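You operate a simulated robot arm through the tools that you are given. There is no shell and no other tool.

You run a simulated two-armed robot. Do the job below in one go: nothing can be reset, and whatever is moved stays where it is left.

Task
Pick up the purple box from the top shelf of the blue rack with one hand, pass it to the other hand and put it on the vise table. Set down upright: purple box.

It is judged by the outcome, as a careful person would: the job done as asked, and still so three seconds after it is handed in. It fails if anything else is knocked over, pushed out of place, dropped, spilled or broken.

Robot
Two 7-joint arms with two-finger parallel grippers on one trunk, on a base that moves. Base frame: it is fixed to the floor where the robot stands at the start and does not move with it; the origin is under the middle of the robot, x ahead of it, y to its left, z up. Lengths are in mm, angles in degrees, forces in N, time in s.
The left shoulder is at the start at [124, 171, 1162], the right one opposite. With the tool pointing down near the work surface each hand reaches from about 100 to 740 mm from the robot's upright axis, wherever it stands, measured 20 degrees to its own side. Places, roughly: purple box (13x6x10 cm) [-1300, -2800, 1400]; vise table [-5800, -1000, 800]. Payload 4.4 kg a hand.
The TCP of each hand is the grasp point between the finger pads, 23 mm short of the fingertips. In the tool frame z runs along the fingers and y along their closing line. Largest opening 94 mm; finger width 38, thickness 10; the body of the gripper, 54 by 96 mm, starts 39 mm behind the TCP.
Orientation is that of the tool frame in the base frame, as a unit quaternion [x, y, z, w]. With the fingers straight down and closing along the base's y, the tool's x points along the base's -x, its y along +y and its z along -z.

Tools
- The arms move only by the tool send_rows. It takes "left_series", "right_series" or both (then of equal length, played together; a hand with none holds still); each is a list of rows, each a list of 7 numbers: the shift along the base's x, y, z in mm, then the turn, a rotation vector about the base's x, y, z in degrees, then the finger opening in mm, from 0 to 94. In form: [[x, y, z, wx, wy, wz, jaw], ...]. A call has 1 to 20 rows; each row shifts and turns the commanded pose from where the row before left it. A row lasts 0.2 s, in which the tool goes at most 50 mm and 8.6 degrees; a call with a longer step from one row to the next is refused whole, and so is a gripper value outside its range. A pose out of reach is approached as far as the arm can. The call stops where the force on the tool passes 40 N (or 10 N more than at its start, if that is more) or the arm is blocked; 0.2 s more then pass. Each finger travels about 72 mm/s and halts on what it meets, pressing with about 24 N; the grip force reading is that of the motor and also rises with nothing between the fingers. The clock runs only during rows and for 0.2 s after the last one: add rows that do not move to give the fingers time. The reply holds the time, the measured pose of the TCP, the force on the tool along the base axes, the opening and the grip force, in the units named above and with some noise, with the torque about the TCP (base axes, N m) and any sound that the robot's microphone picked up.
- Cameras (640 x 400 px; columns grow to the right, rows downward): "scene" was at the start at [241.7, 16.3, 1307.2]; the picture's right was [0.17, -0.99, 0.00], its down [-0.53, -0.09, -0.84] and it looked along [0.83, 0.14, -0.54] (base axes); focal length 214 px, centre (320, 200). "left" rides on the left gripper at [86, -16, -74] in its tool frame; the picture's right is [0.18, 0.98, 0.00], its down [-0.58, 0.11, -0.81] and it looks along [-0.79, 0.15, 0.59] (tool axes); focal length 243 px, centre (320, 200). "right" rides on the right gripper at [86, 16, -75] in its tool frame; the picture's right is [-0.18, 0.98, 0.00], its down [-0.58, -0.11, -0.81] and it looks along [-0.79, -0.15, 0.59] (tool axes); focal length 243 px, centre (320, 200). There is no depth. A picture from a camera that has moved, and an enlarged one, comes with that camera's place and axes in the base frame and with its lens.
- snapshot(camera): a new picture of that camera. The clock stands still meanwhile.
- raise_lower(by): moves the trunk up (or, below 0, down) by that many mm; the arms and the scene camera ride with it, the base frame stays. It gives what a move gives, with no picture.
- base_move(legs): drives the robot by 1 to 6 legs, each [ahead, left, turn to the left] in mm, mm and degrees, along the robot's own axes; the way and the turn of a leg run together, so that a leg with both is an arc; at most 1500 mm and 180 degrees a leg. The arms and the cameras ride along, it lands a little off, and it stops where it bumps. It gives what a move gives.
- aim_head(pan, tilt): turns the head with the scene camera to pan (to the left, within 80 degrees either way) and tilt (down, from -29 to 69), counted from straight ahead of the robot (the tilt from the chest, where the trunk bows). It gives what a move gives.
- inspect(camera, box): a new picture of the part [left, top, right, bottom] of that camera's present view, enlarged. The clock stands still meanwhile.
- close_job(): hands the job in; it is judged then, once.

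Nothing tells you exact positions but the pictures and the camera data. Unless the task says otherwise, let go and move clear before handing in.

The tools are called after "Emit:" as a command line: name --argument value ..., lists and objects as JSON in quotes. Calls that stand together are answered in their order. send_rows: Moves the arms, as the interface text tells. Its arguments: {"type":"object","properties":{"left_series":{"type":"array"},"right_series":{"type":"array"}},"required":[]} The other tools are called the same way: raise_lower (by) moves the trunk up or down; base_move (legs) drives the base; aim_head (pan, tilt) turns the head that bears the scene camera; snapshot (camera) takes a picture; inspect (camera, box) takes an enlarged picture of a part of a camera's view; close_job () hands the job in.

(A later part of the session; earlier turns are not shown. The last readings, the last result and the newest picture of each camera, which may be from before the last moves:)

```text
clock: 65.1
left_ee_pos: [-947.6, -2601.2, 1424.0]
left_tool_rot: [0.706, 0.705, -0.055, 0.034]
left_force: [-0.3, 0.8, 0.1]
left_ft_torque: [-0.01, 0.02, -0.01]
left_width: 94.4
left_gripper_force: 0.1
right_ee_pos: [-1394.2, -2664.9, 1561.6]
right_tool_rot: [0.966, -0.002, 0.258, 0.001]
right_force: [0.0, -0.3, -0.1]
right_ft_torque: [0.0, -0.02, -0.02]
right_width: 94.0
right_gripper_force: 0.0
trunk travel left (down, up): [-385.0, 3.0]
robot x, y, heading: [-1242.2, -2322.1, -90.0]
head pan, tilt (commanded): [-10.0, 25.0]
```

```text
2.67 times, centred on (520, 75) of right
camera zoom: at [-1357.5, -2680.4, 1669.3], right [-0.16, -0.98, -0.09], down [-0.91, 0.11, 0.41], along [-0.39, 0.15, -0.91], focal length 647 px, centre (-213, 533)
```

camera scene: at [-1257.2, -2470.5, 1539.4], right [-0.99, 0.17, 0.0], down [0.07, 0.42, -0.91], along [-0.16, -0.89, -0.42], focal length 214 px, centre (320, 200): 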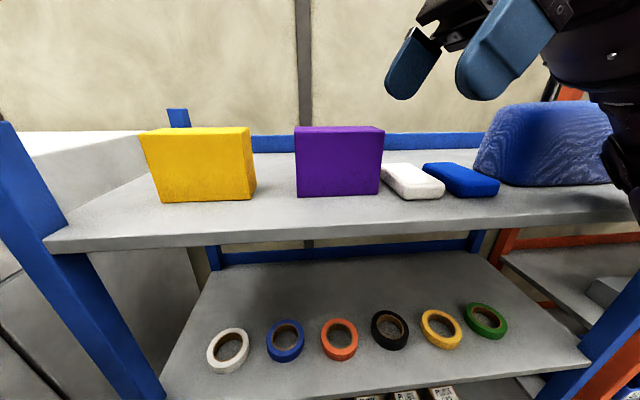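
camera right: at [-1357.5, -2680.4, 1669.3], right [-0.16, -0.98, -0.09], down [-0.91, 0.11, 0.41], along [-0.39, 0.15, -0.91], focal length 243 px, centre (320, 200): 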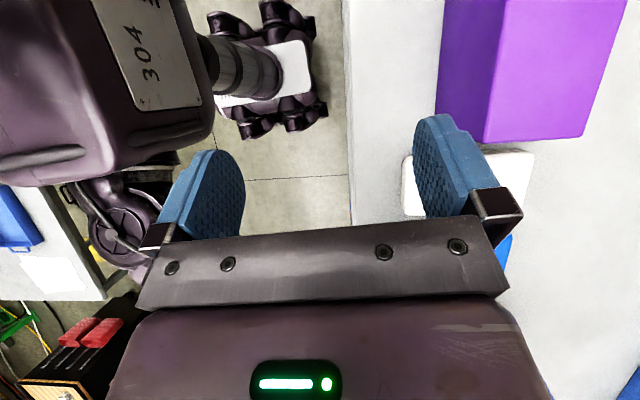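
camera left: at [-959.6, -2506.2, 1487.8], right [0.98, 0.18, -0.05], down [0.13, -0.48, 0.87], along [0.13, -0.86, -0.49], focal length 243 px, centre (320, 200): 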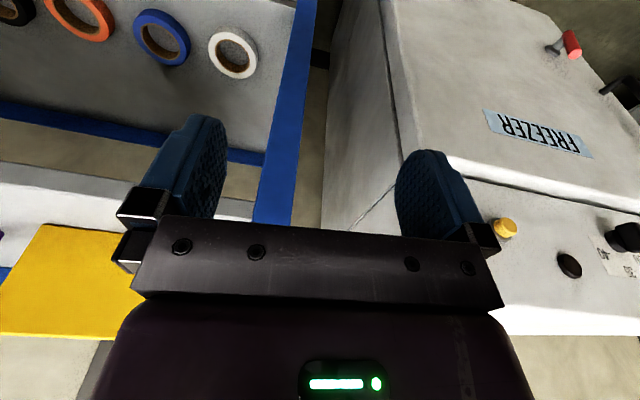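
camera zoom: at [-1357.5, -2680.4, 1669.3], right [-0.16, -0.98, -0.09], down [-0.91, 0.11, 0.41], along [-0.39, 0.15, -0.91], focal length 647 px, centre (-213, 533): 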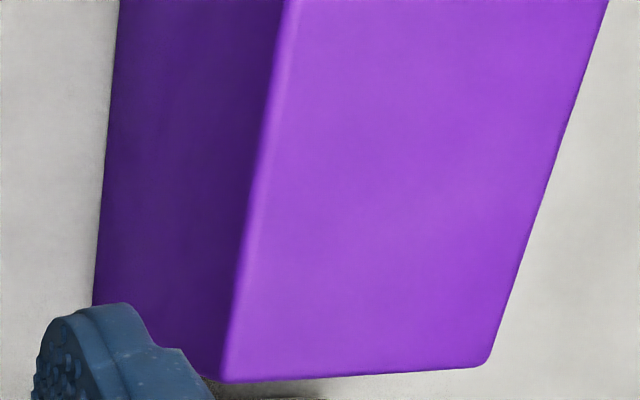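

The box is turned about 3.7° (its right end a bit nearer me); I take its centre as [-1341, -2802], shelf at 1400, top at about 1499. I yaw the right hand to match and bring it to a pre-grasp point up and right of the box, fingers open.

Emit:
send_rows --right_series '[[-8, -30, -2, 0, 0, -3.7, 94], [-8, -40, -3, 0, 0, 0, 94], [-8, -40, -3, 0, 0, 0, 94], [0, -22, -2, 0, 0, 0, 94], [0, 0, 0, 0, 0, 0, 94]]'

Emit:
snapshot --camera "right"

Emit:
snapshot --camera "scene"

```text
clock: 66.5
left_ee_pos: [-943.8, -2601.5, 1419.8]
left_tool_rot: [0.707, 0.704, -0.055, 0.032]
left_force: [1.5, 0.0, -1.0]
left_ft_torque: [-0.04, 0.11, -0.04]
left_width: 93.7
left_gripper_force: 0.0
right_ee_pos: [-1418.7, -2784.5, 1574.2]
right_tool_rot: [0.965, -0.032, 0.255, 0.045]
right_force: [2.8, 0.1, -1.5]
right_ft_torque: [0.06, 0.15, 0.0]
right_width: 93.8
right_gripper_force: 0.1
trunk travel left (down, up): [-385.0, 3.0]
robot x, y, heading: [-1241.9, -2324.1, -90.2]
head pan, tilt (commanded): [-10.0, 25.0]
stopped in row 5 (right hand): the arm was blocked; the commanded pose is now the measured one
```

```text
taken
camera right: at [-1381.8, -2795.5, 1682.0], right [-0.24, -0.97, -0.02], down [-0.89, 0.21, 0.4], along [-0.39, 0.12, -0.91], focal length 243 px, centre (320, 200)
```

right: 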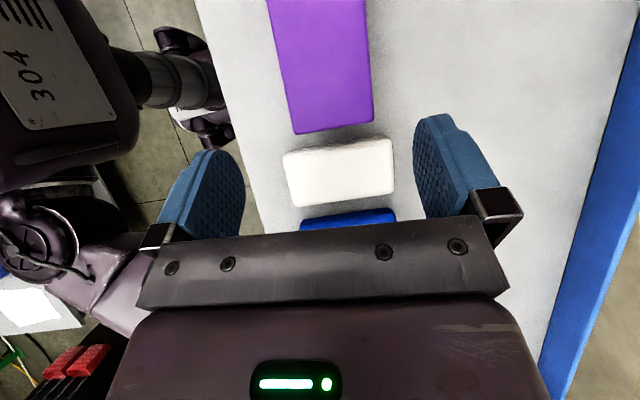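

```text
taken
camera scene: at [-1253.7, -2469.9, 1535.3], right [-0.98, 0.17, 0.0], down [0.07, 0.42, -0.91], along [-0.16, -0.89, -0.42], focal length 214 px, centre (320, 200)
```

scene: 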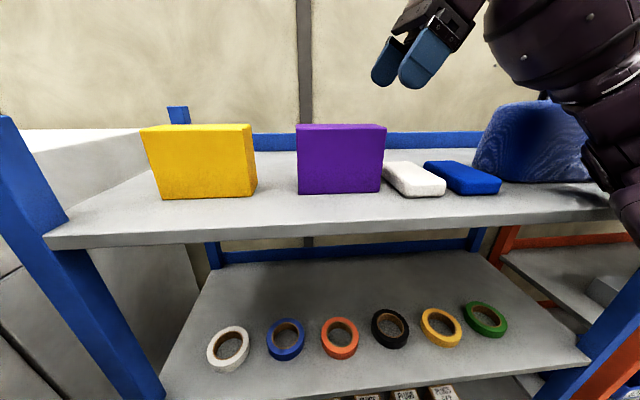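

The arm was blocked: the hand stopped about 20 mm too high, so some part of the right arm is touching something. I look to the right to find the contact before moving on.

Emit:
aim_head --pan -50 --tilt 25

Emit:
snapshot --camera "scene"

```text
clock: 67.6
left_ee_pos: [-947.6, -2602.0, 1423.8]
left_tool_rot: [0.707, 0.704, -0.054, 0.034]
left_force: [-0.3, 0.5, -0.5]
left_ft_torque: [0.0, 0.04, -0.04]
left_width: 93.9
left_gripper_force: 0.1
right_ee_pos: [-1423.5, -2786.7, 1577.0]
right_tool_rot: [0.965, -0.032, 0.256, 0.044]
right_force: [0.3, -1.0, -0.5]
right_ft_torque: [-0.02, 0.02, 0.0]
right_width: 93.9
right_gripper_force: 0.1
trunk travel left (down, up): [-385.0, 3.0]
robot x, y, heading: [-1244.6, -2321.2, -90.1]
head pan, tilt (commanded): [-50.0, 25.0]
```

```text
taken
camera scene: at [-1313.4, -2439.6, 1539.3], right [-0.64, 0.77, 0.0], down [0.32, 0.27, -0.91], along [-0.69, -0.58, -0.42], focal length 214 px, centre (320, 200)
```

scene: 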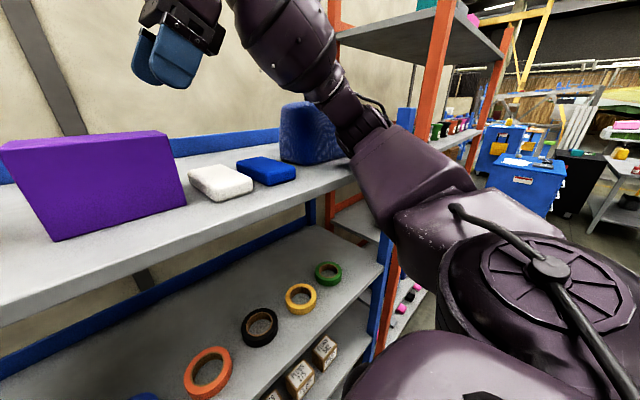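

Nothing is pushed over that I can see; I enlarge the elbow region to see whether it touches the shelf, the rack post or the blue toolbox.

Emit:
inspect --camera "scene" --box '[260, 60, 460, 185]'

Emit:
inspect --camera "scene" --box '[300, 140, 540, 290]'

```text
3.20 times, centred on (360, 122) of scene
camera zoom: at [-1313.4, -2439.6, 1539.3], right [-0.64, 0.77, 0.0], down [0.32, 0.27, -0.91], along [-0.69, -0.58, -0.42], focal length 686 px, centre (192, 448)
```

zoom: 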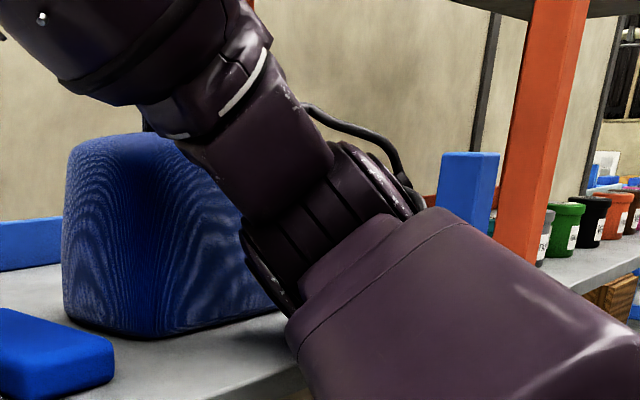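

```text
2.67 times, centred on (420, 215) of scene
camera zoom: at [-1313.4, -2439.6, 1539.3], right [-0.64, 0.77, 0.0], down [0.32, 0.27, -0.91], along [-0.69, -0.58, -0.42], focal length 572 px, centre (53, 160)
```

zoom: 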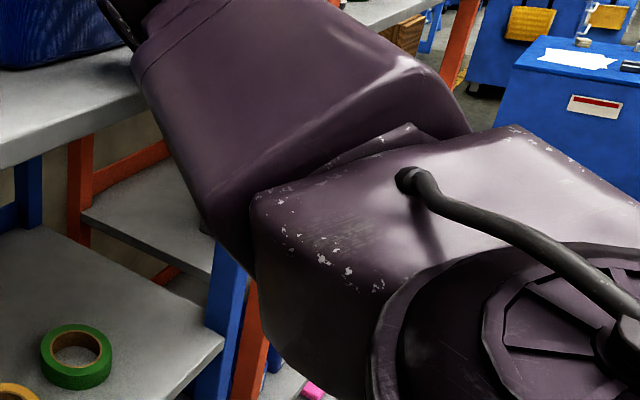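

The elbow and upper arm hang near the shelf's front right part. I retake the earlier view to check whether anything on the rack has shifted.

Emit:
aim_head --pan -10 --tilt 25

Emit:
snapshot --camera "scene"

Emit:
inspect --camera "scene" --box '[280, 110, 440, 210]'

Emit:
inspect --camera "scene" --box '[440, 0, 640, 250]'

```text
clock: 68.7
left_ee_pos: [-948.7, -2602.3, 1423.2]
left_tool_rot: [0.707, 0.705, -0.056, 0.034]
left_force: [-0.4, -0.2, -0.5]
left_ft_torque: [0.0, 0.01, 0.04]
left_width: 94.2
left_gripper_force: 0.0
right_ee_pos: [-1424.8, -2786.6, 1577.7]
right_tool_rot: [0.965, -0.031, 0.256, 0.045]
right_force: [0.9, 0.0, -0.6]
right_ft_torque: [0.01, 0.01, 0.0]
right_width: 94.2
right_gripper_force: 0.0
trunk travel left (down, up): [-385.0, 3.0]
robot x, y, heading: [-1243.4, -2327.2, -90.1]
head pan, tilt (commanded): [-10.0, 25.0]
```

```text
taken
camera scene: at [-1259.0, -2471.1, 1539.3], right [-0.98, 0.17, 0.0], down [0.07, 0.42, -0.91], along [-0.16, -0.89, -0.42], focal length 214 px, centre (320, 200)
```

scene: 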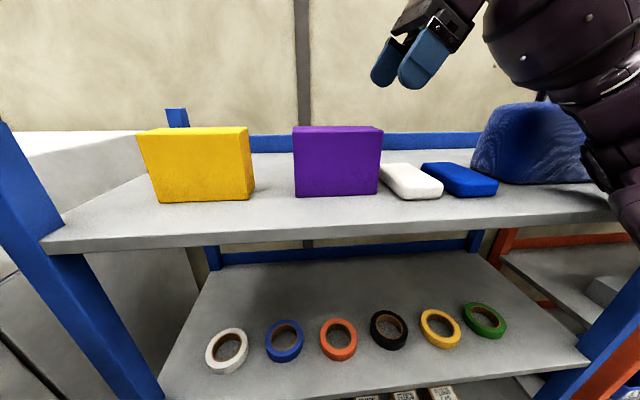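

```text
4.00 times, centred on (360, 160) of scene
camera zoom: at [-1259.0, -2471.1, 1539.3], right [-0.98, 0.17, 0.0], down [0.07, 0.42, -0.91], along [-0.16, -0.89, -0.42], focal length 858 px, centre (160, 360)
```

zoom: 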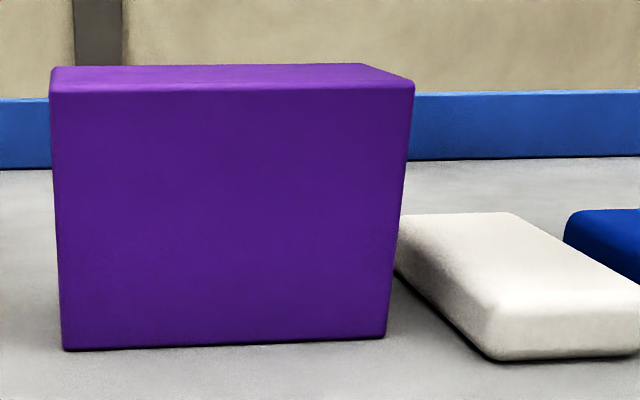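

```text
1.60 times, centred on (540, 125) of scene
camera zoom: at [-1259.0, -2471.1, 1539.3], right [-0.98, 0.17, 0.0], down [0.07, 0.42, -0.91], along [-0.16, -0.89, -0.42], focal length 343 px, centre (-32, 320)
```

zoom: 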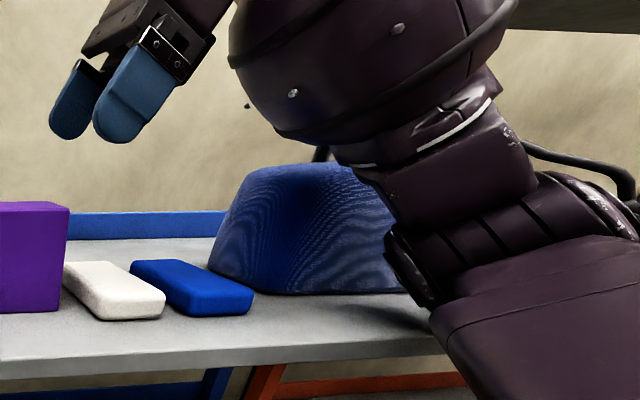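

Nothing on the rack has moved, but my right elbow overhangs the shelf's front edge and seems to be what got stopped. I back straight out, then will re-approach with the robot turned about 15° to the right and a little farther off, so the elbow stays in front of the rack.

Emit:
base_move --legs '[[-350, 0, 0]]'

Emit:
aim_head --pan -50 --tilt 25

Emit:
snapshot --camera "scene"

```text
clock: 71.0
left_ee_pos: [-949.1, -2249.1, 1423.9]
left_tool_rot: [0.709, 0.702, -0.055, 0.033]
left_force: [0.9, -0.1, -0.8]
left_ft_torque: [-0.02, -0.01, 0.01]
left_width: 94.0
left_gripper_force: 0.0
right_ee_pos: [-1425.8, -2428.6, 1576.7]
right_tool_rot: [0.965, -0.035, 0.256, 0.045]
right_force: [-0.3, 0.5, 0.2]
right_ft_torque: [-0.03, 0.0, -0.02]
right_width: 94.2
right_gripper_force: 0.0
trunk travel left (down, up): [-385.0, 3.0]
robot x, y, heading: [-1242.3, -1968.7, -90.5]
head pan, tilt (commanded): [-10.0, 25.0]
```

```text
clock: 72.0
left_ee_pos: [-949.6, -2247.4, 1424.8]
left_tool_rot: [0.709, 0.703, -0.055, 0.034]
left_force: [0.0, 0.6, 0.2]
left_ft_torque: [-0.02, -0.03, 0.0]
left_width: 94.0
left_gripper_force: 0.0
right_ee_pos: [-1426.4, -2428.9, 1576.5]
right_tool_rot: [0.965, -0.035, 0.257, 0.045]
right_force: [0.0, 0.1, 0.1]
right_ft_torque: [0.07, 0.02, 0.03]
right_width: 94.1
right_gripper_force: 0.2
trunk travel left (down, up): [-385.0, 3.0]
robot x, y, heading: [-1244.1, -1967.4, -89.9]
head pan, tilt (commanded): [-50.0, 25.0]
```

```text
taken
camera scene: at [-1313.0, -2082.9, 1539.3], right [-0.64, 0.77, 0.0], down [0.33, 0.27, -0.91], along [-0.7, -0.58, -0.42], focal length 214 px, centre (320, 200)
```

scene: 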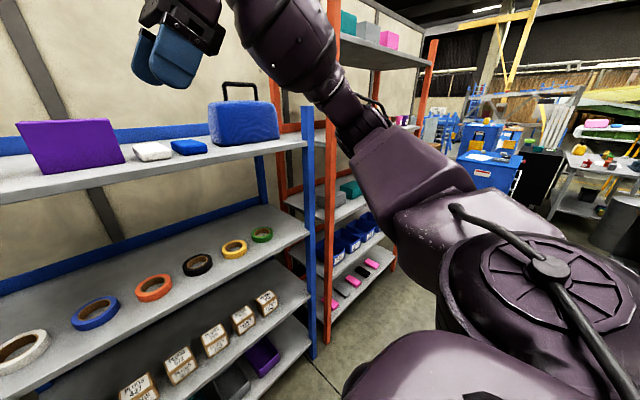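

Backed out cleanly and the rack looks untouched. To learn whether the stop was a real contact or the arm's own limit, I repeat the same hand pose here in free air.

Emit:
send_rows --right_series '[[6, -7, -12, 3.9, -0.3, 1.5, 94], [0, -6, -13, 0, 0, 0, 94], [0, 0, 0, 0, 0, 0, 94], [0, 0, 0, 0, 0, 0, 94]]'

Emit:
snapshot --camera "scene"

```text
clock: 73.0
left_ee_pos: [-949.6, -2247.3, 1424.8]
left_tool_rot: [0.709, 0.702, -0.055, 0.034]
left_force: [-0.7, 0.5, -0.8]
left_ft_torque: [-0.01, 0.04, 0.04]
left_width: 94.1
left_gripper_force: 0.1
right_ee_pos: [-1421.9, -2440.9, 1550.9]
right_tool_rot: [0.965, -0.03, 0.259, 0.008]
right_force: [0.7, 0.9, 0.1]
right_ft_torque: [-0.01, 0.03, 0.01]
right_width: 94.0
right_gripper_force: 0.0
trunk travel left (down, up): [-385.0, 3.0]
robot x, y, heading: [-1243.4, -1966.7, -90.3]
head pan, tilt (commanded): [-50.0, 25.0]
```

```text
taken
camera scene: at [-1313.3, -2083.1, 1539.3], right [-0.64, 0.77, 0.0], down [0.33, 0.27, -0.91], along [-0.7, -0.58, -0.42], focal length 214 px, centre (320, 200)
```

scene: 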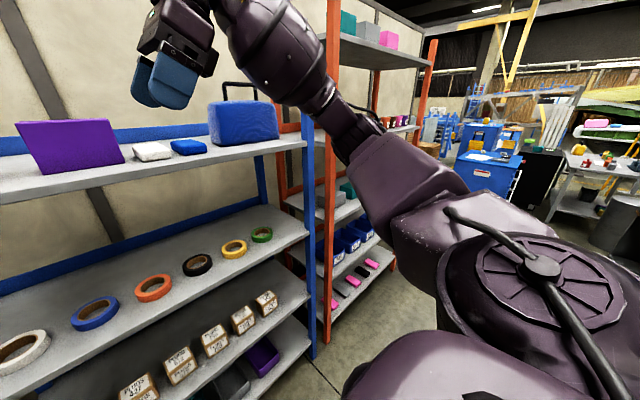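

In free air the pose works, so the elbow did touch the rack. I now try the variant for a robot turned 15° right: hand yawed +15° relative to me and 35 mm farther out, and measure the elbow with two head views.

Emit:
send_rows --right_series '[[1, -18, 0, 0, 0, 7.5, 94], [1, -18, 0, 0, 0, 7.5, 94], [0, 0, 0, 0, 0, 0, 94], [0, 0, 0, 0, 0, 0, 94]]'

Emit:
snapshot --camera "scene"

Emit:
inspect --camera "scene" --box '[280, 40, 480, 240]'

Emit:
aim_head --pan -5 --tilt 25

Emit:
inspect --camera "scene" --box '[440, 0, 640, 200]'

```text
clock: 74.0
left_ee_pos: [-949.0, -2247.4, 1423.5]
left_tool_rot: [0.709, 0.702, -0.055, 0.032]
left_force: [-0.3, 0.2, -0.4]
left_ft_torque: [-0.02, -0.04, -0.02]
left_width: 94.2
left_gripper_force: 0.1
right_ee_pos: [-1418.6, -2478.8, 1550.2]
right_tool_rot: [0.961, 0.096, 0.256, -0.026]
right_force: [0.6, 0.0, 0.1]
right_ft_torque: [-0.01, 0.0, -0.01]
right_width: 93.9
right_gripper_force: 0.0
trunk travel left (down, up): [-385.0, 3.0]
robot x, y, heading: [-1242.0, -1966.7, -90.1]
head pan, tilt (commanded): [-50.0, 25.0]
```

```text
taken
camera scene: at [-1312.9, -2083.5, 1539.3], right [-0.64, 0.77, 0.0], down [0.33, 0.27, -0.91], along [-0.7, -0.58, -0.42], focal length 214 px, centre (320, 200)
```

scene: 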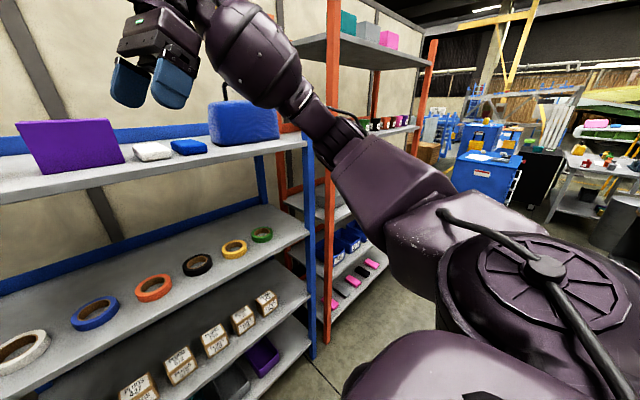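

```text
2.00 times, centred on (380, 140) of scene
camera zoom: at [-1312.9, -2083.5, 1539.3], right [-0.64, 0.77, 0.0], down [0.33, 0.27, -0.91], along [-0.7, -0.58, -0.42], focal length 429 px, centre (200, 320)
```

zoom: 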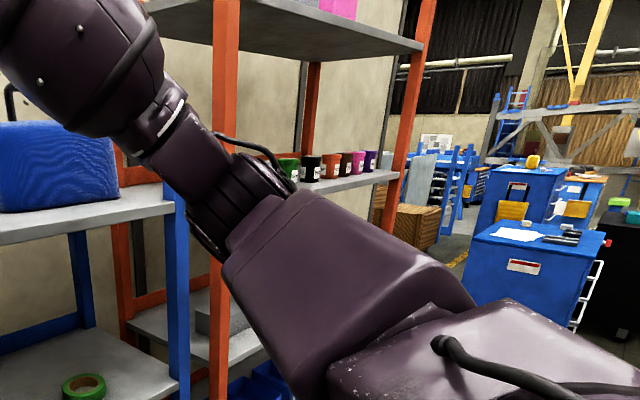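

```text
clock: 75.2
left_ee_pos: [-949.6, -2248.1, 1423.4]
left_tool_rot: [0.709, 0.702, -0.055, 0.033]
left_force: [0.3, 0.3, 0.3]
left_ft_torque: [-0.01, -0.01, 0.0]
left_width: 94.2
left_gripper_force: 0.0
right_ee_pos: [-1419.1, -2478.1, 1551.3]
right_tool_rot: [0.961, 0.095, 0.257, -0.026]
right_force: [0.6, 0.0, -0.5]
right_ft_torque: [-0.03, -0.02, 0.01]
right_width: 94.1
right_gripper_force: 0.0
trunk travel left (down, up): [-385.0, 3.0]
robot x, y, heading: [-1239.2, -1962.8, -90.2]
head pan, tilt (commanded): [-5.0, 25.0]
```

```text
2.00 times, centred on (540, 100) of scene
camera zoom: at [-1250.8, -2115.9, 1539.3], right [-1.0, 0.09, 0.0], down [0.04, 0.42, -0.91], along [-0.08, -0.9, -0.42], focal length 429 px, centre (-120, 400)
```

zoom: 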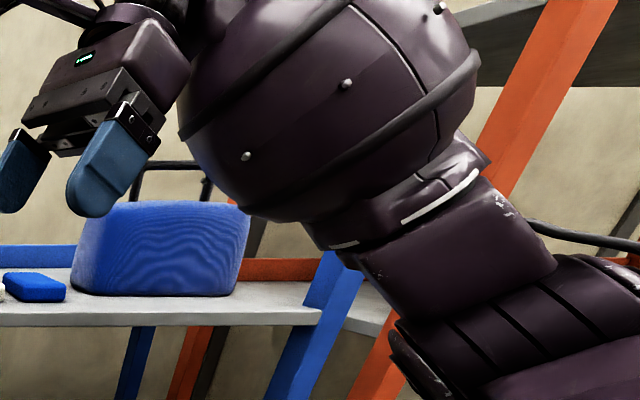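

I located the elbow at roughly 430 mm right and 430 mm ahead of my axis, still too far forward. Swinging the whole arm outward about the shoulder (box further to my right) should pull the elbow back, so I try the hand at 485 mm right, 395 mm ahead in free air.

Emit:
send_rows --right_series '[[-44, 16.7, 0, 0, 0, -2.14, 94], [-44, 16.7, 0, 0, 0, -2.14, 94], [-44, 16.7, 0, 0, 0, -2.14, 94], [-44, 16.7, 0, 0, 0, -2.14, 94], [-44, 16.7, 0, 0, 0, -2.14, 94], [-44, 16.7, 0, 0, 0, -2.14, 94], [-43, 16.7, 0, 0, 0, -2.14, 94], [0, 0, 0, 0, 0, 0, 94], [0, 0, 0, 0, 0, 0, 94]]'

Emit:
aim_head --pan -60 --tilt 20

Emit:
snapshot --camera "scene"

Emit:
aim_head --pan -30 --tilt 20

Emit:
snapshot --camera "scene"

```text
clock: 77.2
left_ee_pos: [-949.7, -2246.6, 1423.0]
left_tool_rot: [0.709, 0.702, -0.056, 0.034]
left_force: [0.9, -0.5, 0.4]
left_ft_torque: [-0.02, -0.01, -0.01]
left_width: 93.9
left_gripper_force: 0.1
right_ee_pos: [-1724.7, -2360.9, 1550.9]
right_tool_rot: [0.966, -0.031, 0.258, 0.009]
right_force: [0.7, 1.0, 0.5]
right_ft_torque: [-0.01, -0.01, 0.0]
right_width: 93.9
right_gripper_force: 0.1
trunk travel left (down, up): [-385.0, 3.0]
robot x, y, heading: [-1241.5, -1966.7, -90.1]
head pan, tilt (commanded): [-5.0, 25.0]
```

```text
clock: 78.4
left_ee_pos: [-949.3, -2247.0, 1424.6]
left_tool_rot: [0.709, 0.703, -0.055, 0.033]
left_force: [0.7, 0.5, 0.0]
left_ft_torque: [0.03, 0.01, 0.02]
left_width: 94.3
left_gripper_force: 0.1
right_ee_pos: [-1723.6, -2361.4, 1550.2]
right_tool_rot: [0.966, -0.03, 0.258, 0.008]
right_force: [0.6, 0.2, 0.1]
right_ft_torque: [0.01, 0.03, 0.0]
right_width: 94.1
right_gripper_force: 0.1
trunk travel left (down, up): [-385.0, 3.0]
robot x, y, heading: [-1239.7, -1968.9, -90.3]
head pan, tilt (commanded): [-60.0, 20.0]
```

```text
taken
camera scene: at [-1323.0, -2070.5, 1547.4], right [-0.5, 0.87, 0.0], down [0.3, 0.17, -0.94], along [-0.82, -0.47, -0.34], focal length 214 px, centre (320, 200)
```

scene: 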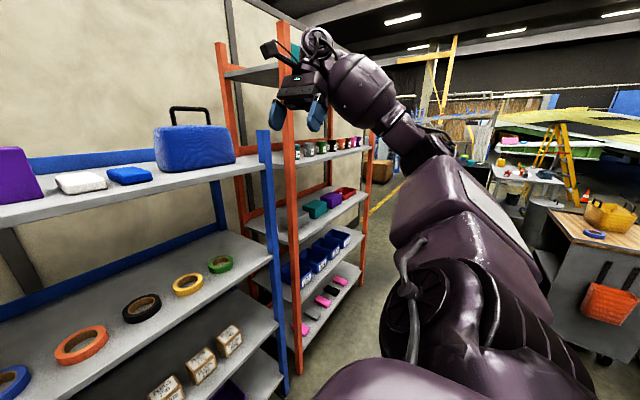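

```text
clock: 79.4
left_ee_pos: [-949.8, -2246.5, 1425.0]
left_tool_rot: [0.709, 0.702, -0.055, 0.034]
left_force: [0.4, 0.0, -0.2]
left_ft_torque: [0.01, 0.01, 0.0]
left_width: 93.7
left_gripper_force: 0.1
right_ee_pos: [-1723.5, -2362.1, 1550.9]
right_tool_rot: [0.966, -0.031, 0.257, 0.008]
right_force: [1.0, 0.0, 0.6]
right_ft_torque: [0.01, -0.01, -0.02]
right_width: 94.0
right_gripper_force: 0.0
trunk travel left (down, up): [-385.0, 3.0]
robot x, y, heading: [-1240.8, -1968.7, -90.4]
head pan, tilt (commanded): [-30.0, 20.0]
```

```text
taken
camera scene: at [-1289.3, -2104.6, 1547.4], right [-0.86, 0.51, 0.0], down [0.17, 0.3, -0.94], along [-0.47, -0.81, -0.34], focal length 214 px, centre (320, 200)
```

scene: 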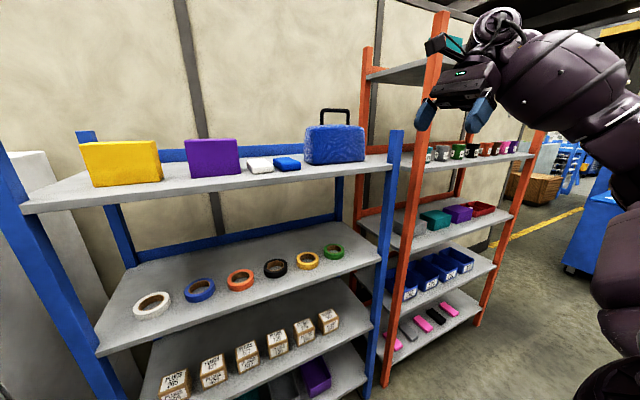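

The elbow now lies some 250 mm behind the hand, which would keep it in front of the rack. I test how much farther out this posture can reach and tuck the left hand lower and closer.

Emit:
send_rows --right_series '[[0, -15, 0, 0, 0, 0, 94], [0, -15, 0, 0, 0, 0, 94], [0, -15, 0, 0, 0, 0, 94], [0, -10, 0, 0, 0, 0, 94], [0, 0, 0, 0, 0, 0, 94], [0, 0, 0, 0, 0, 0, 94]]' --left_series '[[0, 0, -40, 0, 0, 0, 94], [0, 0, -40, 0, 0, 0, 94], [0, 0, -40, 0, 0, 0, 94], [0, 20, -40, 0, 0, 0, 94], [0, 25, 0, 0, 0, 0, 94], [0, 25, 0, 0, 0, 0, 94]]'

Emit:
aim_head --pan 20 --tilt 30

Emit:
snapshot --camera "scene"

```text
clock: 80.8
left_ee_pos: [-937.5, -2250.6, 1384.3]
left_tool_rot: [0.709, 0.702, -0.056, 0.035]
left_force: [0.6, -0.4, -2.4]
left_ft_torque: [-0.01, 0.05, 0.0]
left_width: 94.0
left_gripper_force: 0.1
left hand out of reach, approached as far as the arm can: row 1, 2, 3, 4, 5, 6
right_ee_pos: [-1724.8, -2416.1, 1550.8]
right_tool_rot: [0.966, -0.031, 0.258, 0.009]
right_force: [0.0, 1.1, 1.0]
right_ft_torque: [-0.04, -0.01, -0.05]
right_width: 94.1
right_gripper_force: 0.1
trunk travel left (down, up): [-385.0, 3.0]
robot x, y, heading: [-1240.6, -1968.8, -90.1]
head pan, tilt (commanded): [-30.0, 20.0]
```

```text
clock: 81.9
left_ee_pos: [-937.8, -2251.2, 1387.0]
left_tool_rot: [0.71, 0.701, -0.061, 0.039]
left_force: [0.0, -1.5, 0.7]
left_ft_torque: [0.0, 0.02, 0.01]
left_width: 94.1
left_gripper_force: 0.0
right_ee_pos: [-1724.8, -2416.5, 1550.7]
right_tool_rot: [0.966, -0.031, 0.258, 0.008]
right_force: [-0.3, 0.0, -0.2]
right_ft_torque: [0.03, 0.0, 0.0]
right_width: 94.0
right_gripper_force: 0.0
trunk travel left (down, up): [-385.0, 3.0]
robot x, y, heading: [-1239.9, -1968.8, -90.2]
head pan, tilt (commanded): [20.0, 30.0]
```

```text
taken
camera scene: at [-1211.8, -2109.4, 1531.3], right [-0.94, -0.34, 0.0], down [-0.17, 0.47, -0.87], along [0.29, -0.82, -0.5], focal length 214 px, centre (320, 200)
```

scene: 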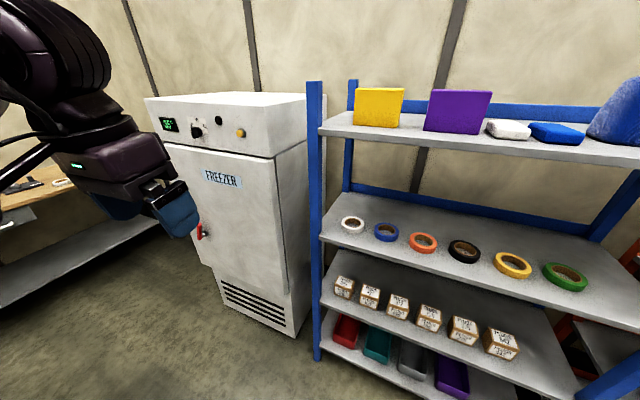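

The right hand reaches 448 mm ahead in this posture, so I can stand at about [-933, -2349] with roughly 14 cm between base and rack. I retract the right hand 120 mm, then sidestep left and drive up.

Emit:
send_rows --right_series '[[0, 30, 3, 0, 0, 0, 94], [0, 30, 3, 0, 0, 0, 94], [0, 30, 3, 0, 0, 0, 94], [0, 30, 3, 0, 0, 0, 94], [0, 0, 0, 0, 0, 0, 94]]'

Emit:
base_move --legs '[[0, 307, 0.2], [380, 0, 0]]'

Emit:
aim_head --pan -45 --tilt 20

Emit:
snapshot --camera "scene"

Emit:
snapshot --camera "right"

```text
clock: 83.1
left_ee_pos: [-937.0, -2251.4, 1382.1]
left_tool_rot: [0.709, 0.703, -0.054, 0.033]
left_force: [0.5, -0.2, 0.4]
left_ft_torque: [0.02, 0.01, 0.01]
left_width: 93.7
left_gripper_force: 0.0
right_ee_pos: [-1725.4, -2296.0, 1564.4]
right_tool_rot: [0.965, -0.03, 0.259, 0.008]
right_force: [0.1, 0.1, 0.3]
right_ft_torque: [0.04, 0.02, 0.01]
right_width: 94.4
right_gripper_force: 0.0
trunk travel left (down, up): [-385.0, 3.0]
robot x, y, heading: [-1242.6, -1965.5, -90.2]
head pan, tilt (commanded): [20.0, 30.0]
```

```text
clock: 88.4
left_ee_pos: [-630.1, -2630.9, 1382.6]
left_tool_rot: [0.707, 0.704, -0.054, 0.034]
left_force: [-0.4, -0.4, 0.3]
left_ft_torque: [0.03, 0.01, 0.03]
left_width: 93.9
left_gripper_force: 0.0
right_ee_pos: [-1420.2, -2679.0, 1563.7]
right_tool_rot: [0.966, -0.028, 0.258, 0.008]
right_force: [-0.1, 0.1, -0.1]
right_ft_torque: [0.03, 0.02, -0.01]
right_width: 94.1
right_gripper_force: 0.1
trunk travel left (down, up): [-385.0, 3.0]
robot x, y, heading: [-936.2, -2349.1, -90.2]
head pan, tilt (commanded): [20.0, 30.0]
```

```text
clock: 89.8
left_ee_pos: [-629.6, -2630.0, 1382.8]
left_tool_rot: [0.707, 0.704, -0.055, 0.034]
left_force: [0.0, 0.4, 0.8]
left_ft_torque: [0.0, 0.02, 0.03]
left_width: 94.3
left_gripper_force: 0.1
right_ee_pos: [-1420.3, -2679.7, 1563.9]
right_tool_rot: [0.966, -0.028, 0.258, 0.008]
right_force: [-0.1, 0.5, 0.3]
right_ft_torque: [0.02, 0.01, 0.0]
right_width: 94.0
right_gripper_force: 0.0
trunk travel left (down, up): [-385.0, 3.0]
robot x, y, heading: [-938.5, -2346.4, -90.1]
head pan, tilt (commanded): [-45.0, 20.0]
```

```text
taken
camera scene: at [-1002.9, -2471.5, 1547.4], right [-0.71, 0.71, 0.0], down [0.24, 0.24, -0.94], along [-0.66, -0.66, -0.34], focal length 214 px, centre (320, 200)
```

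scene: 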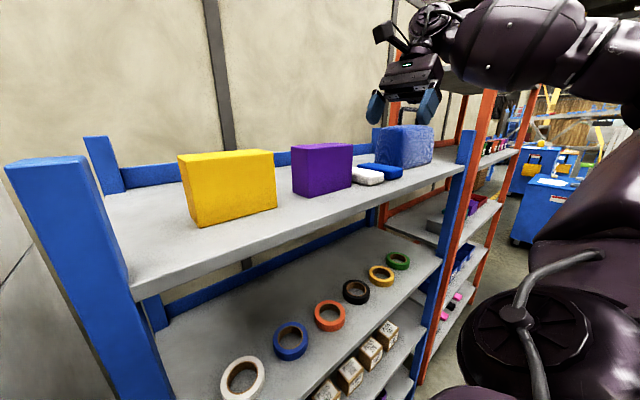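

```text
taken
camera right: at [-1382.3, -2696.4, 1672.1], right [-0.22, -0.97, -0.09], down [-0.9, 0.16, 0.41], along [-0.38, 0.17, -0.91], focal length 243 px, centre (320, 200)
```

right: 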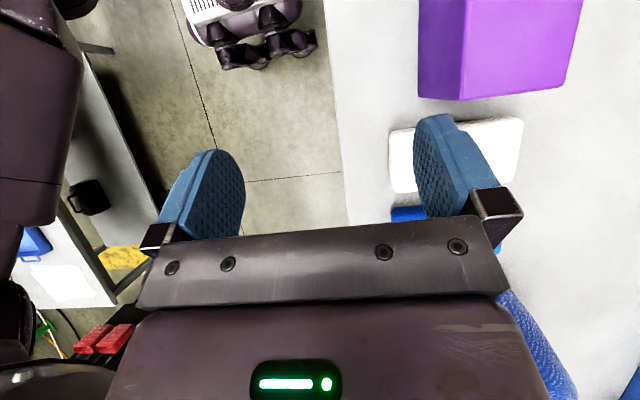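

I'm in place, with the arm coming in from the front and the elbow clear of the rack. I enlarge the right hand's view to refine the box's position before extending.

Emit:
inspect --camera "right" --box '[400, 0, 640, 150]'

Emit:
inspect --camera "scene" --box '[160, 110, 440, 285]'

```text
2.67 times, centred on (520, 75) of right
camera zoom: at [-1382.3, -2696.4, 1672.1], right [-0.22, -0.97, -0.09], down [-0.9, 0.16, 0.41], along [-0.38, 0.17, -0.91], focal length 647 px, centre (-213, 533)
```

zoom: 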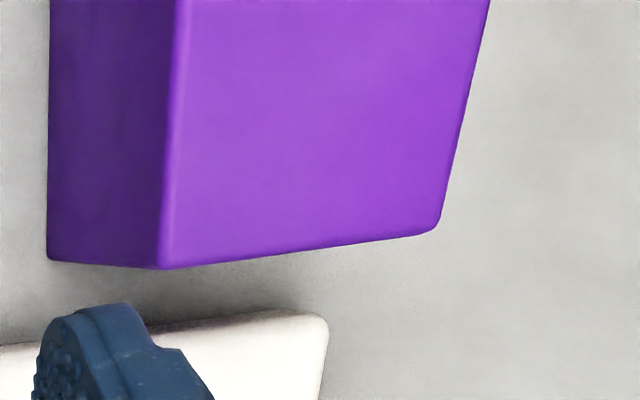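

```text
2.29 times, centred on (300, 198) of scene
camera zoom: at [-1002.9, -2471.5, 1547.4], right [-0.71, 0.71, 0.0], down [0.24, 0.24, -0.94], along [-0.66, -0.66, -0.34], focal length 490 px, centre (366, 206)
```

zoom: 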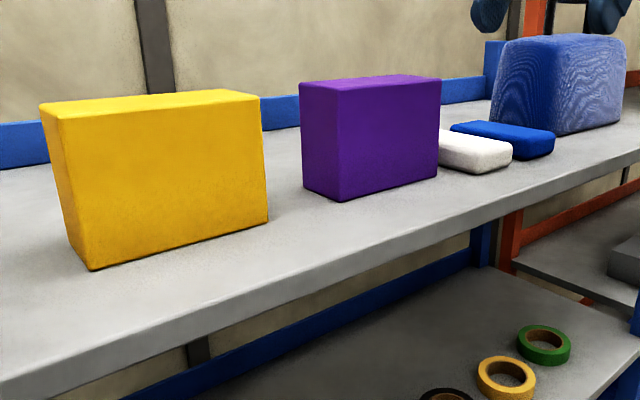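

The refined box: front-top edge near y -2768, back near -2826 at x -1376, yaw about -3.8°. I extend forward to the pre-grasp point up and right of the grasp spot.

Emit:
send_rows --right_series '[[0.5, -29, -2, 0, 0, -0.5, 94], [0.5, -29, -2, 0, 0, 0, 94], [0.5, -29, -3, 0, 0, 0, 94], [0.5, -28.3, -4, 0, 0, 0, 94], [0, 0, 0, 0, 0, 0, 94], [0, 0, 0, 0, 0, 0, 94]]'

Emit:
snapshot --camera "right"

Emit:
snapshot --camera "scene"

```text
clock: 91.2
left_ee_pos: [-629.2, -2630.3, 1382.7]
left_tool_rot: [0.707, 0.704, -0.055, 0.034]
left_force: [-0.2, -0.1, -0.4]
left_ft_torque: [-0.01, 0.0, -0.03]
left_width: 94.0
left_gripper_force: 0.0
right_ee_pos: [-1416.9, -2793.5, 1551.6]
right_tool_rot: [0.965, -0.033, 0.259, 0.009]
right_force: [0.0, 0.9, 1.2]
right_ft_torque: [0.02, 0.05, -0.03]
right_width: 94.1
right_gripper_force: 0.1
trunk travel left (down, up): [-385.0, 3.0]
robot x, y, heading: [-939.1, -2349.2, -90.1]
head pan, tilt (commanded): [-45.0, 20.0]
```

```text
taken
camera right: at [-1380.1, -2812.8, 1660.0], right [-0.22, -0.97, -0.09], down [-0.9, 0.17, 0.41], along [-0.38, 0.17, -0.91], focal length 243 px, centre (320, 200)
```

right: 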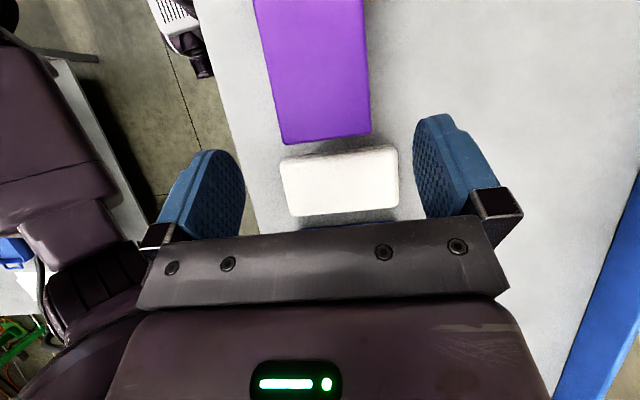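

```text
taken
camera scene: at [-1002.8, -2472.1, 1547.4], right [-0.71, 0.71, 0.0], down [0.24, 0.24, -0.94], along [-0.66, -0.66, -0.34], focal length 214 px, centre (320, 200)
```

scene: 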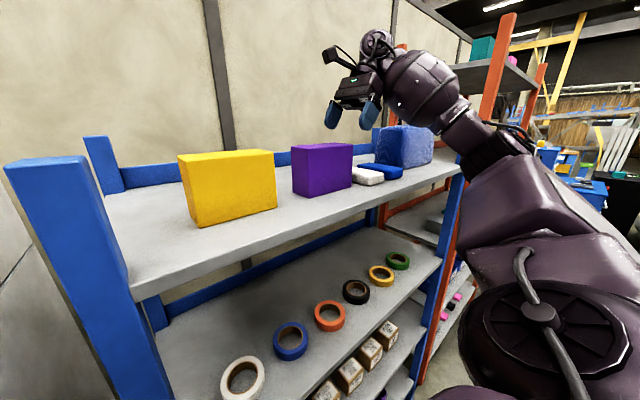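

The hand is lined up over the box with even gaps for the fingers and no contact. I descend along the finger direction in two stages, watching forces.

Emit:
send_rows --right_series '[[8.2, -0.8, -14.5, 0, 0, 0, 94], [8.2, -0.8, -14.5, 0, 0, 0, 94], [8.2, -0.8, -14.5, 0, 0, 0, 94], [0, 0, 0, 0, 0, 0, 94]]'

Emit:
snapshot --camera "right"

Emit:
inspect --camera "scene" --box '[240, 30, 500, 200]'

```text
clock: 92.2
left_ee_pos: [-629.1, -2630.1, 1382.1]
left_tool_rot: [0.707, 0.704, -0.055, 0.034]
left_force: [-0.2, -0.8, -0.1]
left_ft_torque: [-0.01, 0.0, -0.02]
left_width: 93.9
left_gripper_force: 0.1
right_ee_pos: [-1392.8, -2796.3, 1509.8]
right_tool_rot: [0.966, -0.033, 0.258, 0.009]
right_force: [0.4, 0.3, 0.2]
right_ft_torque: [0.02, 0.01, 0.01]
right_width: 94.0
right_gripper_force: 0.1
trunk travel left (down, up): [-385.0, 3.0]
robot x, y, heading: [-937.7, -2347.9, -89.7]
head pan, tilt (commanded): [-45.0, 20.0]
```

```text
taken
camera right: at [-1355.9, -2814.0, 1617.4], right [-0.22, -0.97, -0.09], down [-0.9, 0.17, 0.41], along [-0.38, 0.17, -0.91], focal length 243 px, centre (320, 200)
```

right: 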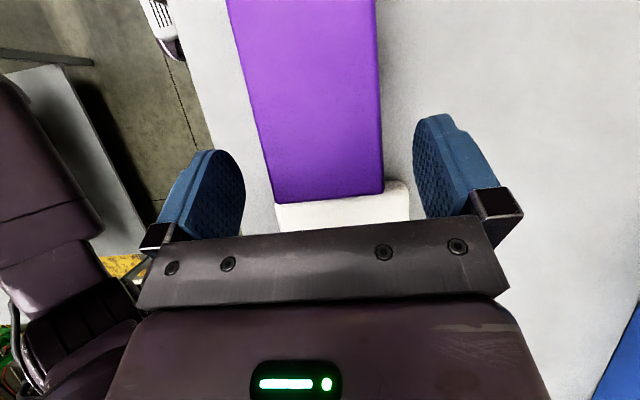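

```text
2.35 times, centred on (370, 115) of scene
camera zoom: at [-1003.0, -2471.5, 1547.4], right [-0.71, 0.71, 0.0], down [0.24, 0.24, -0.94], along [-0.66, -0.66, -0.34], focal length 505 px, centre (202, 400)
```

zoom: 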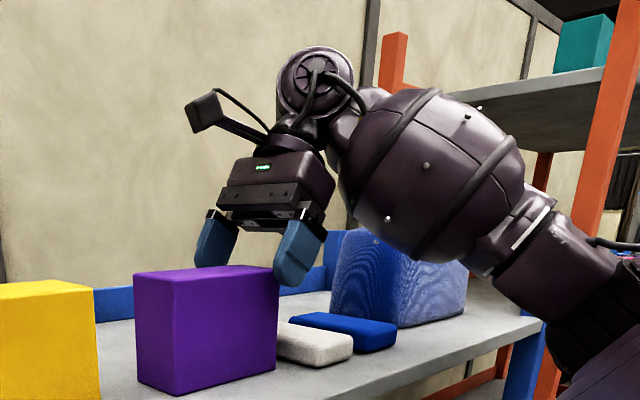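

The fingers straddle the box neatly. I go down the remaining 35 mm along the finger axis.

Emit:
send_rows --right_series '[[8.2, -0.6, -15, 0, 0, 0, 94], [8.2, -0.6, -15, 0, 0, 0, 94], [0, 0, 0, 0, 0, 0, 94]]'

Emit:
snapshot --camera "right"

Emit:
inspect --camera "scene" --box '[240, 50, 500, 220]'

```text
clock: 93.0
left_ee_pos: [-630.6, -2629.9, 1382.8]
left_tool_rot: [0.708, 0.704, -0.055, 0.034]
left_force: [-0.6, -0.2, 0.5]
left_ft_torque: [0.01, 0.06, 0.02]
left_width: 94.0
left_gripper_force: 0.0
right_ee_pos: [-1376.5, -2797.0, 1479.0]
right_tool_rot: [0.966, -0.032, 0.257, 0.009]
right_force: [0.3, -0.4, -0.2]
right_ft_torque: [0.01, 0.01, 0.02]
right_width: 93.8
right_gripper_force: 0.1
trunk travel left (down, up): [-385.0, 3.0]
robot x, y, heading: [-939.9, -2350.3, -90.1]
head pan, tilt (commanded): [-45.0, 20.0]
```

```text
taken
camera right: at [-1339.8, -2815.6, 1586.7], right [-0.23, -0.97, -0.09], down [-0.9, 0.17, 0.41], along [-0.38, 0.17, -0.91], focal length 243 px, centre (320, 200)
```

right: 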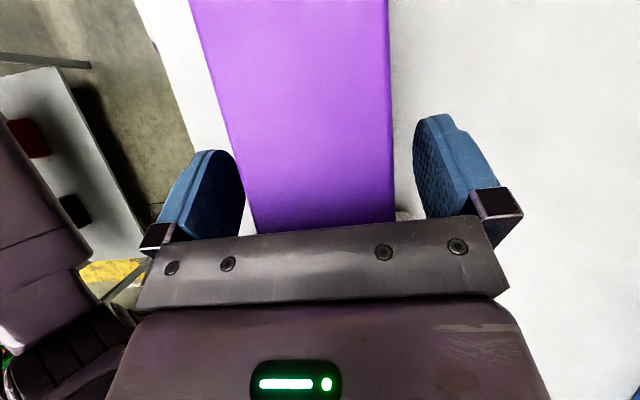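

```text
2.35 times, centred on (370, 135) of scene
camera zoom: at [-1003.0, -2471.4, 1547.4], right [-0.71, 0.71, 0.0], down [0.24, 0.24, -0.94], along [-0.66, -0.66, -0.34], focal length 505 px, centre (202, 353)
```

zoom: 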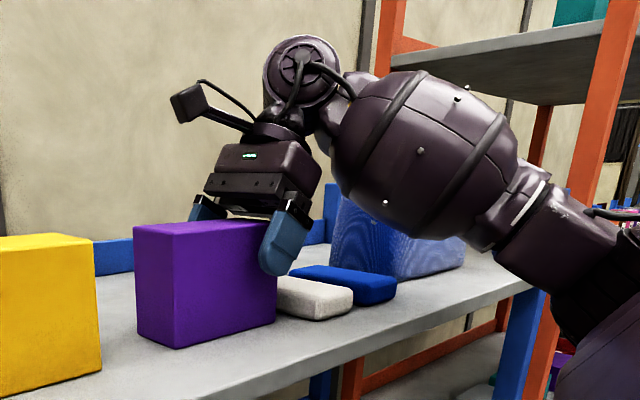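

The fingers are around the box's right top part, still with zero force. I close the grip and hold still to let it settle.

Emit:
send_rows --right_series '[[0, 0, 0, 0, 0, 0, 75], [0, 0, 0, 0, 0, 0, 62], [0, 0, 0, 0, 0, 0, 30], [0, 0, 0, 0, 0, 0, 30], [0, 0, 0, 0, 0, 0, 30], [0, 0, 0, 0, 0, 0, 30]]'

Emit:
snapshot --camera "right"

Emit:
inspect --camera "scene" --box '[240, 50, 500, 220]'

```text
clock: 94.4
left_ee_pos: [-629.7, -2629.3, 1382.8]
left_tool_rot: [0.707, 0.705, -0.054, 0.034]
left_force: [0.1, 0.5, -0.9]
left_ft_torque: [-0.01, 0.01, 0.01]
left_width: 94.3
left_gripper_force: 0.2
right_ee_pos: [-1376.2, -2798.6, 1479.8]
right_tool_rot: [0.966, -0.032, 0.257, 0.009]
right_force: [-0.4, -0.7, 0.6]
right_ft_torque: [0.08, 0.15, -0.03]
right_width: 60.0
right_gripper_force: 24.2
trunk travel left (down, up): [-385.0, 3.0]
robot x, y, heading: [-936.8, -2346.3, -90.2]
head pan, tilt (commanded): [-45.0, 20.0]
```

```text
taken
camera right: at [-1339.8, -2815.7, 1586.9], right [-0.22, -0.97, -0.09], down [-0.9, 0.17, 0.41], along [-0.38, 0.17, -0.91], focal length 243 px, centre (320, 200)
```

right: 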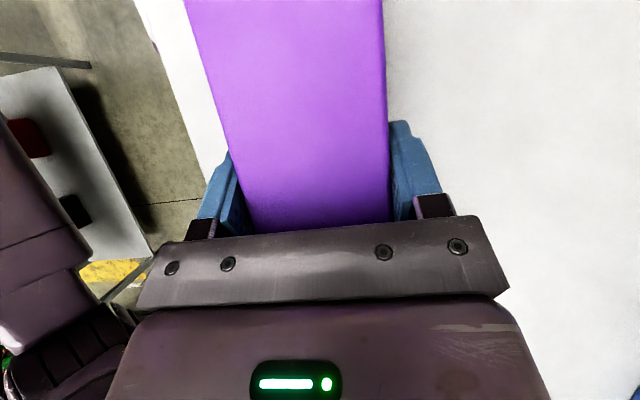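

```text
2.35 times, centred on (370, 135) of scene
camera zoom: at [-1003.0, -2471.6, 1547.4], right [-0.71, 0.71, 0.0], down [0.24, 0.24, -0.94], along [-0.66, -0.66, -0.34], focal length 505 px, centre (202, 353)
```

zoom: 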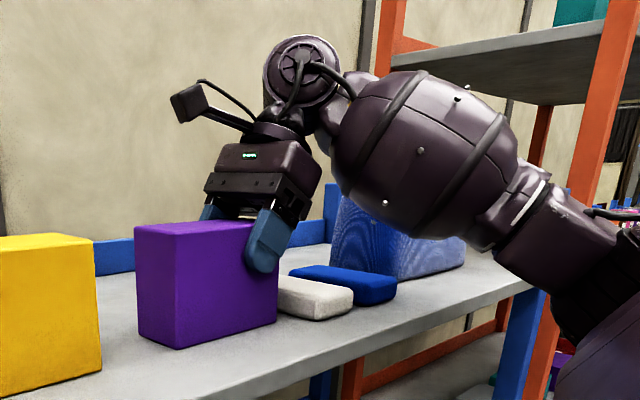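

The grip closed at 60 mm with 24 N. I lift straight up a little to feel the weight and see whether the box stays level.

Emit:
send_rows --right_series '[[0, 0, 5, 0, 0, 0, 30], [0, 0, 8, 0, 0, 0, 30], [0, 0, 10, 0, 0, 0, 30], [0, 0, 10, 0, 0, 0, 30], [0, 0, 0, 0, 0, 0, 30], [0, 0, 0, 0, 0, 0, 30]]'

Emit:
inspect --camera "scene" --box '[240, 30, 500, 200]'

```text
clock: 95.8
left_ee_pos: [-630.3, -2630.6, 1382.7]
left_tool_rot: [0.707, 0.704, -0.055, 0.034]
left_force: [-0.1, -0.3, 0.4]
left_ft_torque: [-0.01, 0.0, -0.02]
left_width: 93.9
left_gripper_force: 0.1
right_ee_pos: [-1375.4, -2798.9, 1512.8]
right_tool_rot: [0.966, -0.032, 0.257, 0.008]
right_force: [-1.0, -0.6, -3.4]
right_ft_torque: [0.03, 0.12, 0.0]
right_width: 59.9
right_gripper_force: 24.3
trunk travel left (down, up): [-385.0, 3.0]
robot x, y, heading: [-938.0, -2350.6, -89.9]
head pan, tilt (commanded): [-45.0, 20.0]
```

```text
2.35 times, centred on (370, 115) of scene
camera zoom: at [-1003.2, -2471.9, 1547.3], right [-0.71, 0.71, 0.0], down [0.24, 0.24, -0.94], along [-0.66, -0.66, -0.34], focal length 505 px, centre (202, 400)
```

zoom: 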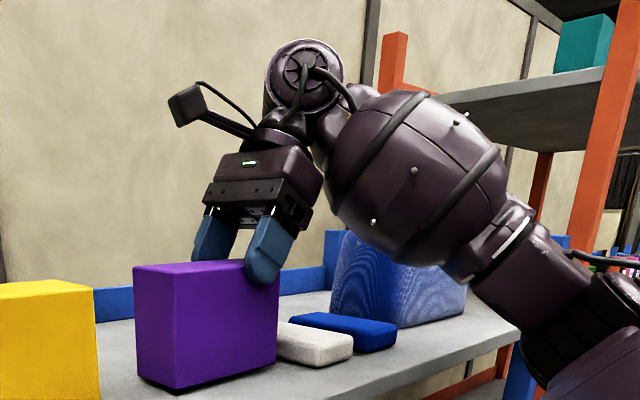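

The hand rose 33 mm but the box hardly did — the fingers seem to have slid up its sides. I check closely before doing anything else.

Emit:
snapshot --camera "right"

Emit:
inspect --camera "scene" --box '[280, 110, 380, 210]'

```text
taken
camera right: at [-1339.2, -2816.9, 1620.0], right [-0.22, -0.97, -0.09], down [-0.9, 0.17, 0.41], along [-0.38, 0.17, -0.91], focal length 243 px, centre (320, 200)
```

right: 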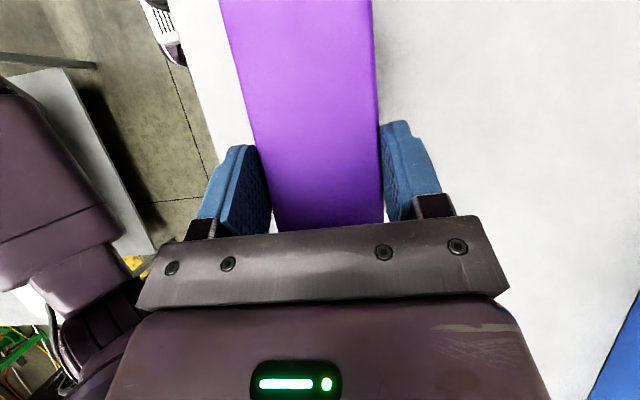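

```text
4.00 times, centred on (330, 160) of scene
camera zoom: at [-1003.2, -2471.9, 1547.3], right [-0.71, 0.71, 0.0], down [0.24, 0.24, -0.94], along [-0.66, -0.66, -0.34], focal length 858 px, centre (280, 360)
```

zoom: 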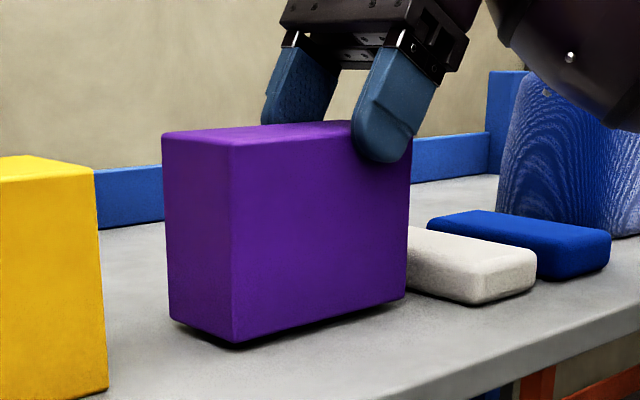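

Only the lowest part of the fingers still overlaps the box; it may be hanging just off the shelf or still resting on it. I hold still for a second and compare, to see if it is creeping.

Emit:
send_rows --right_series '[[0, 0, 0, 0, 0, 0, 30], [0, 0, 0, 0, 0, 0, 30], [0, 0, 0, 0, 0, 0, 30], [0, 0, 0, 0, 0, 0, 30], [0, 0, 0, 0, 0, 0, 30]]'

Emit:
inspect --camera "scene" --box '[280, 110, 380, 210]'

```text
clock: 97.0
left_ee_pos: [-630.1, -2629.3, 1384.5]
left_tool_rot: [0.707, 0.704, -0.054, 0.034]
left_force: [0.3, -0.3, 1.2]
left_ft_torque: [0.01, -0.01, -0.01]
left_width: 94.0
left_gripper_force: 0.1
right_ee_pos: [-1375.4, -2797.9, 1511.9]
right_tool_rot: [0.966, -0.033, 0.257, 0.009]
right_force: [-0.3, 0.0, -3.3]
right_ft_torque: [-0.01, 0.1, 0.03]
right_width: 59.8
right_gripper_force: 23.6
trunk travel left (down, up): [-385.0, 3.0]
robot x, y, heading: [-935.4, -2347.2, -89.8]
head pan, tilt (commanded): [-45.0, 20.0]
```

```text
4.00 times, centred on (330, 160) of scene
camera zoom: at [-1003.2, -2471.7, 1547.4], right [-0.71, 0.71, 0.0], down [0.24, 0.24, -0.94], along [-0.66, -0.66, -0.34], focal length 858 px, centre (280, 360)
```

zoom: 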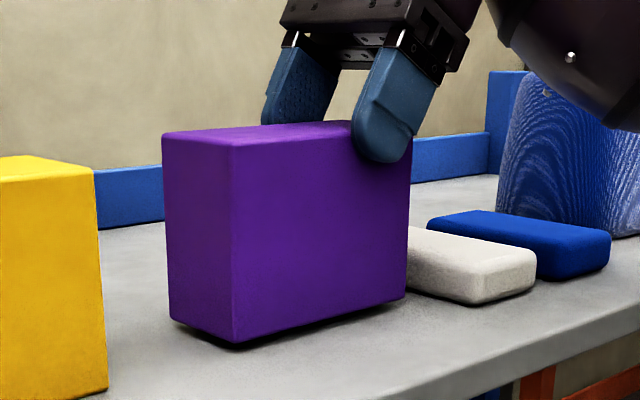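

The force (about 3.5 N) and torque match the whole box hanging, lifted about 5 mm — so it weighs roughly 0.36 kg, but the fingers slid some 28 mm. That hold is too shallow, so I set it back down, reopen, go deeper again and regrip, then lift much more slowly.

Emit:
send_rows --right_series '[[0, 0, -2, 0, 0, 0, 30], [0, 0, -2, 0, 0, 0, 30], [0, 0, -2, 0, 0, 0, 30], [0, 0, 0, 0, 0, 0, 30]]'

```text
clock: 98.0
left_ee_pos: [-630.5, -2629.4, 1383.4]
left_tool_rot: [0.707, 0.705, -0.054, 0.033]
left_force: [0.4, 1.0, 0.1]
left_ft_torque: [0.02, 0.03, 0.03]
left_width: 94.0
left_gripper_force: 0.0
right_ee_pos: [-1377.4, -2797.0, 1506.5]
right_tool_rot: [0.965, -0.031, 0.259, 0.009]
right_force: [-0.8, -0.7, 2.0]
right_ft_torque: [0.03, -0.38, -0.13]
right_width: 59.8
right_gripper_force: 23.7
trunk travel left (down, up): [-385.0, 3.0]
robot x, y, heading: [-938.5, -2349.8, -89.9]
head pan, tilt (commanded): [-45.0, 20.0]
```

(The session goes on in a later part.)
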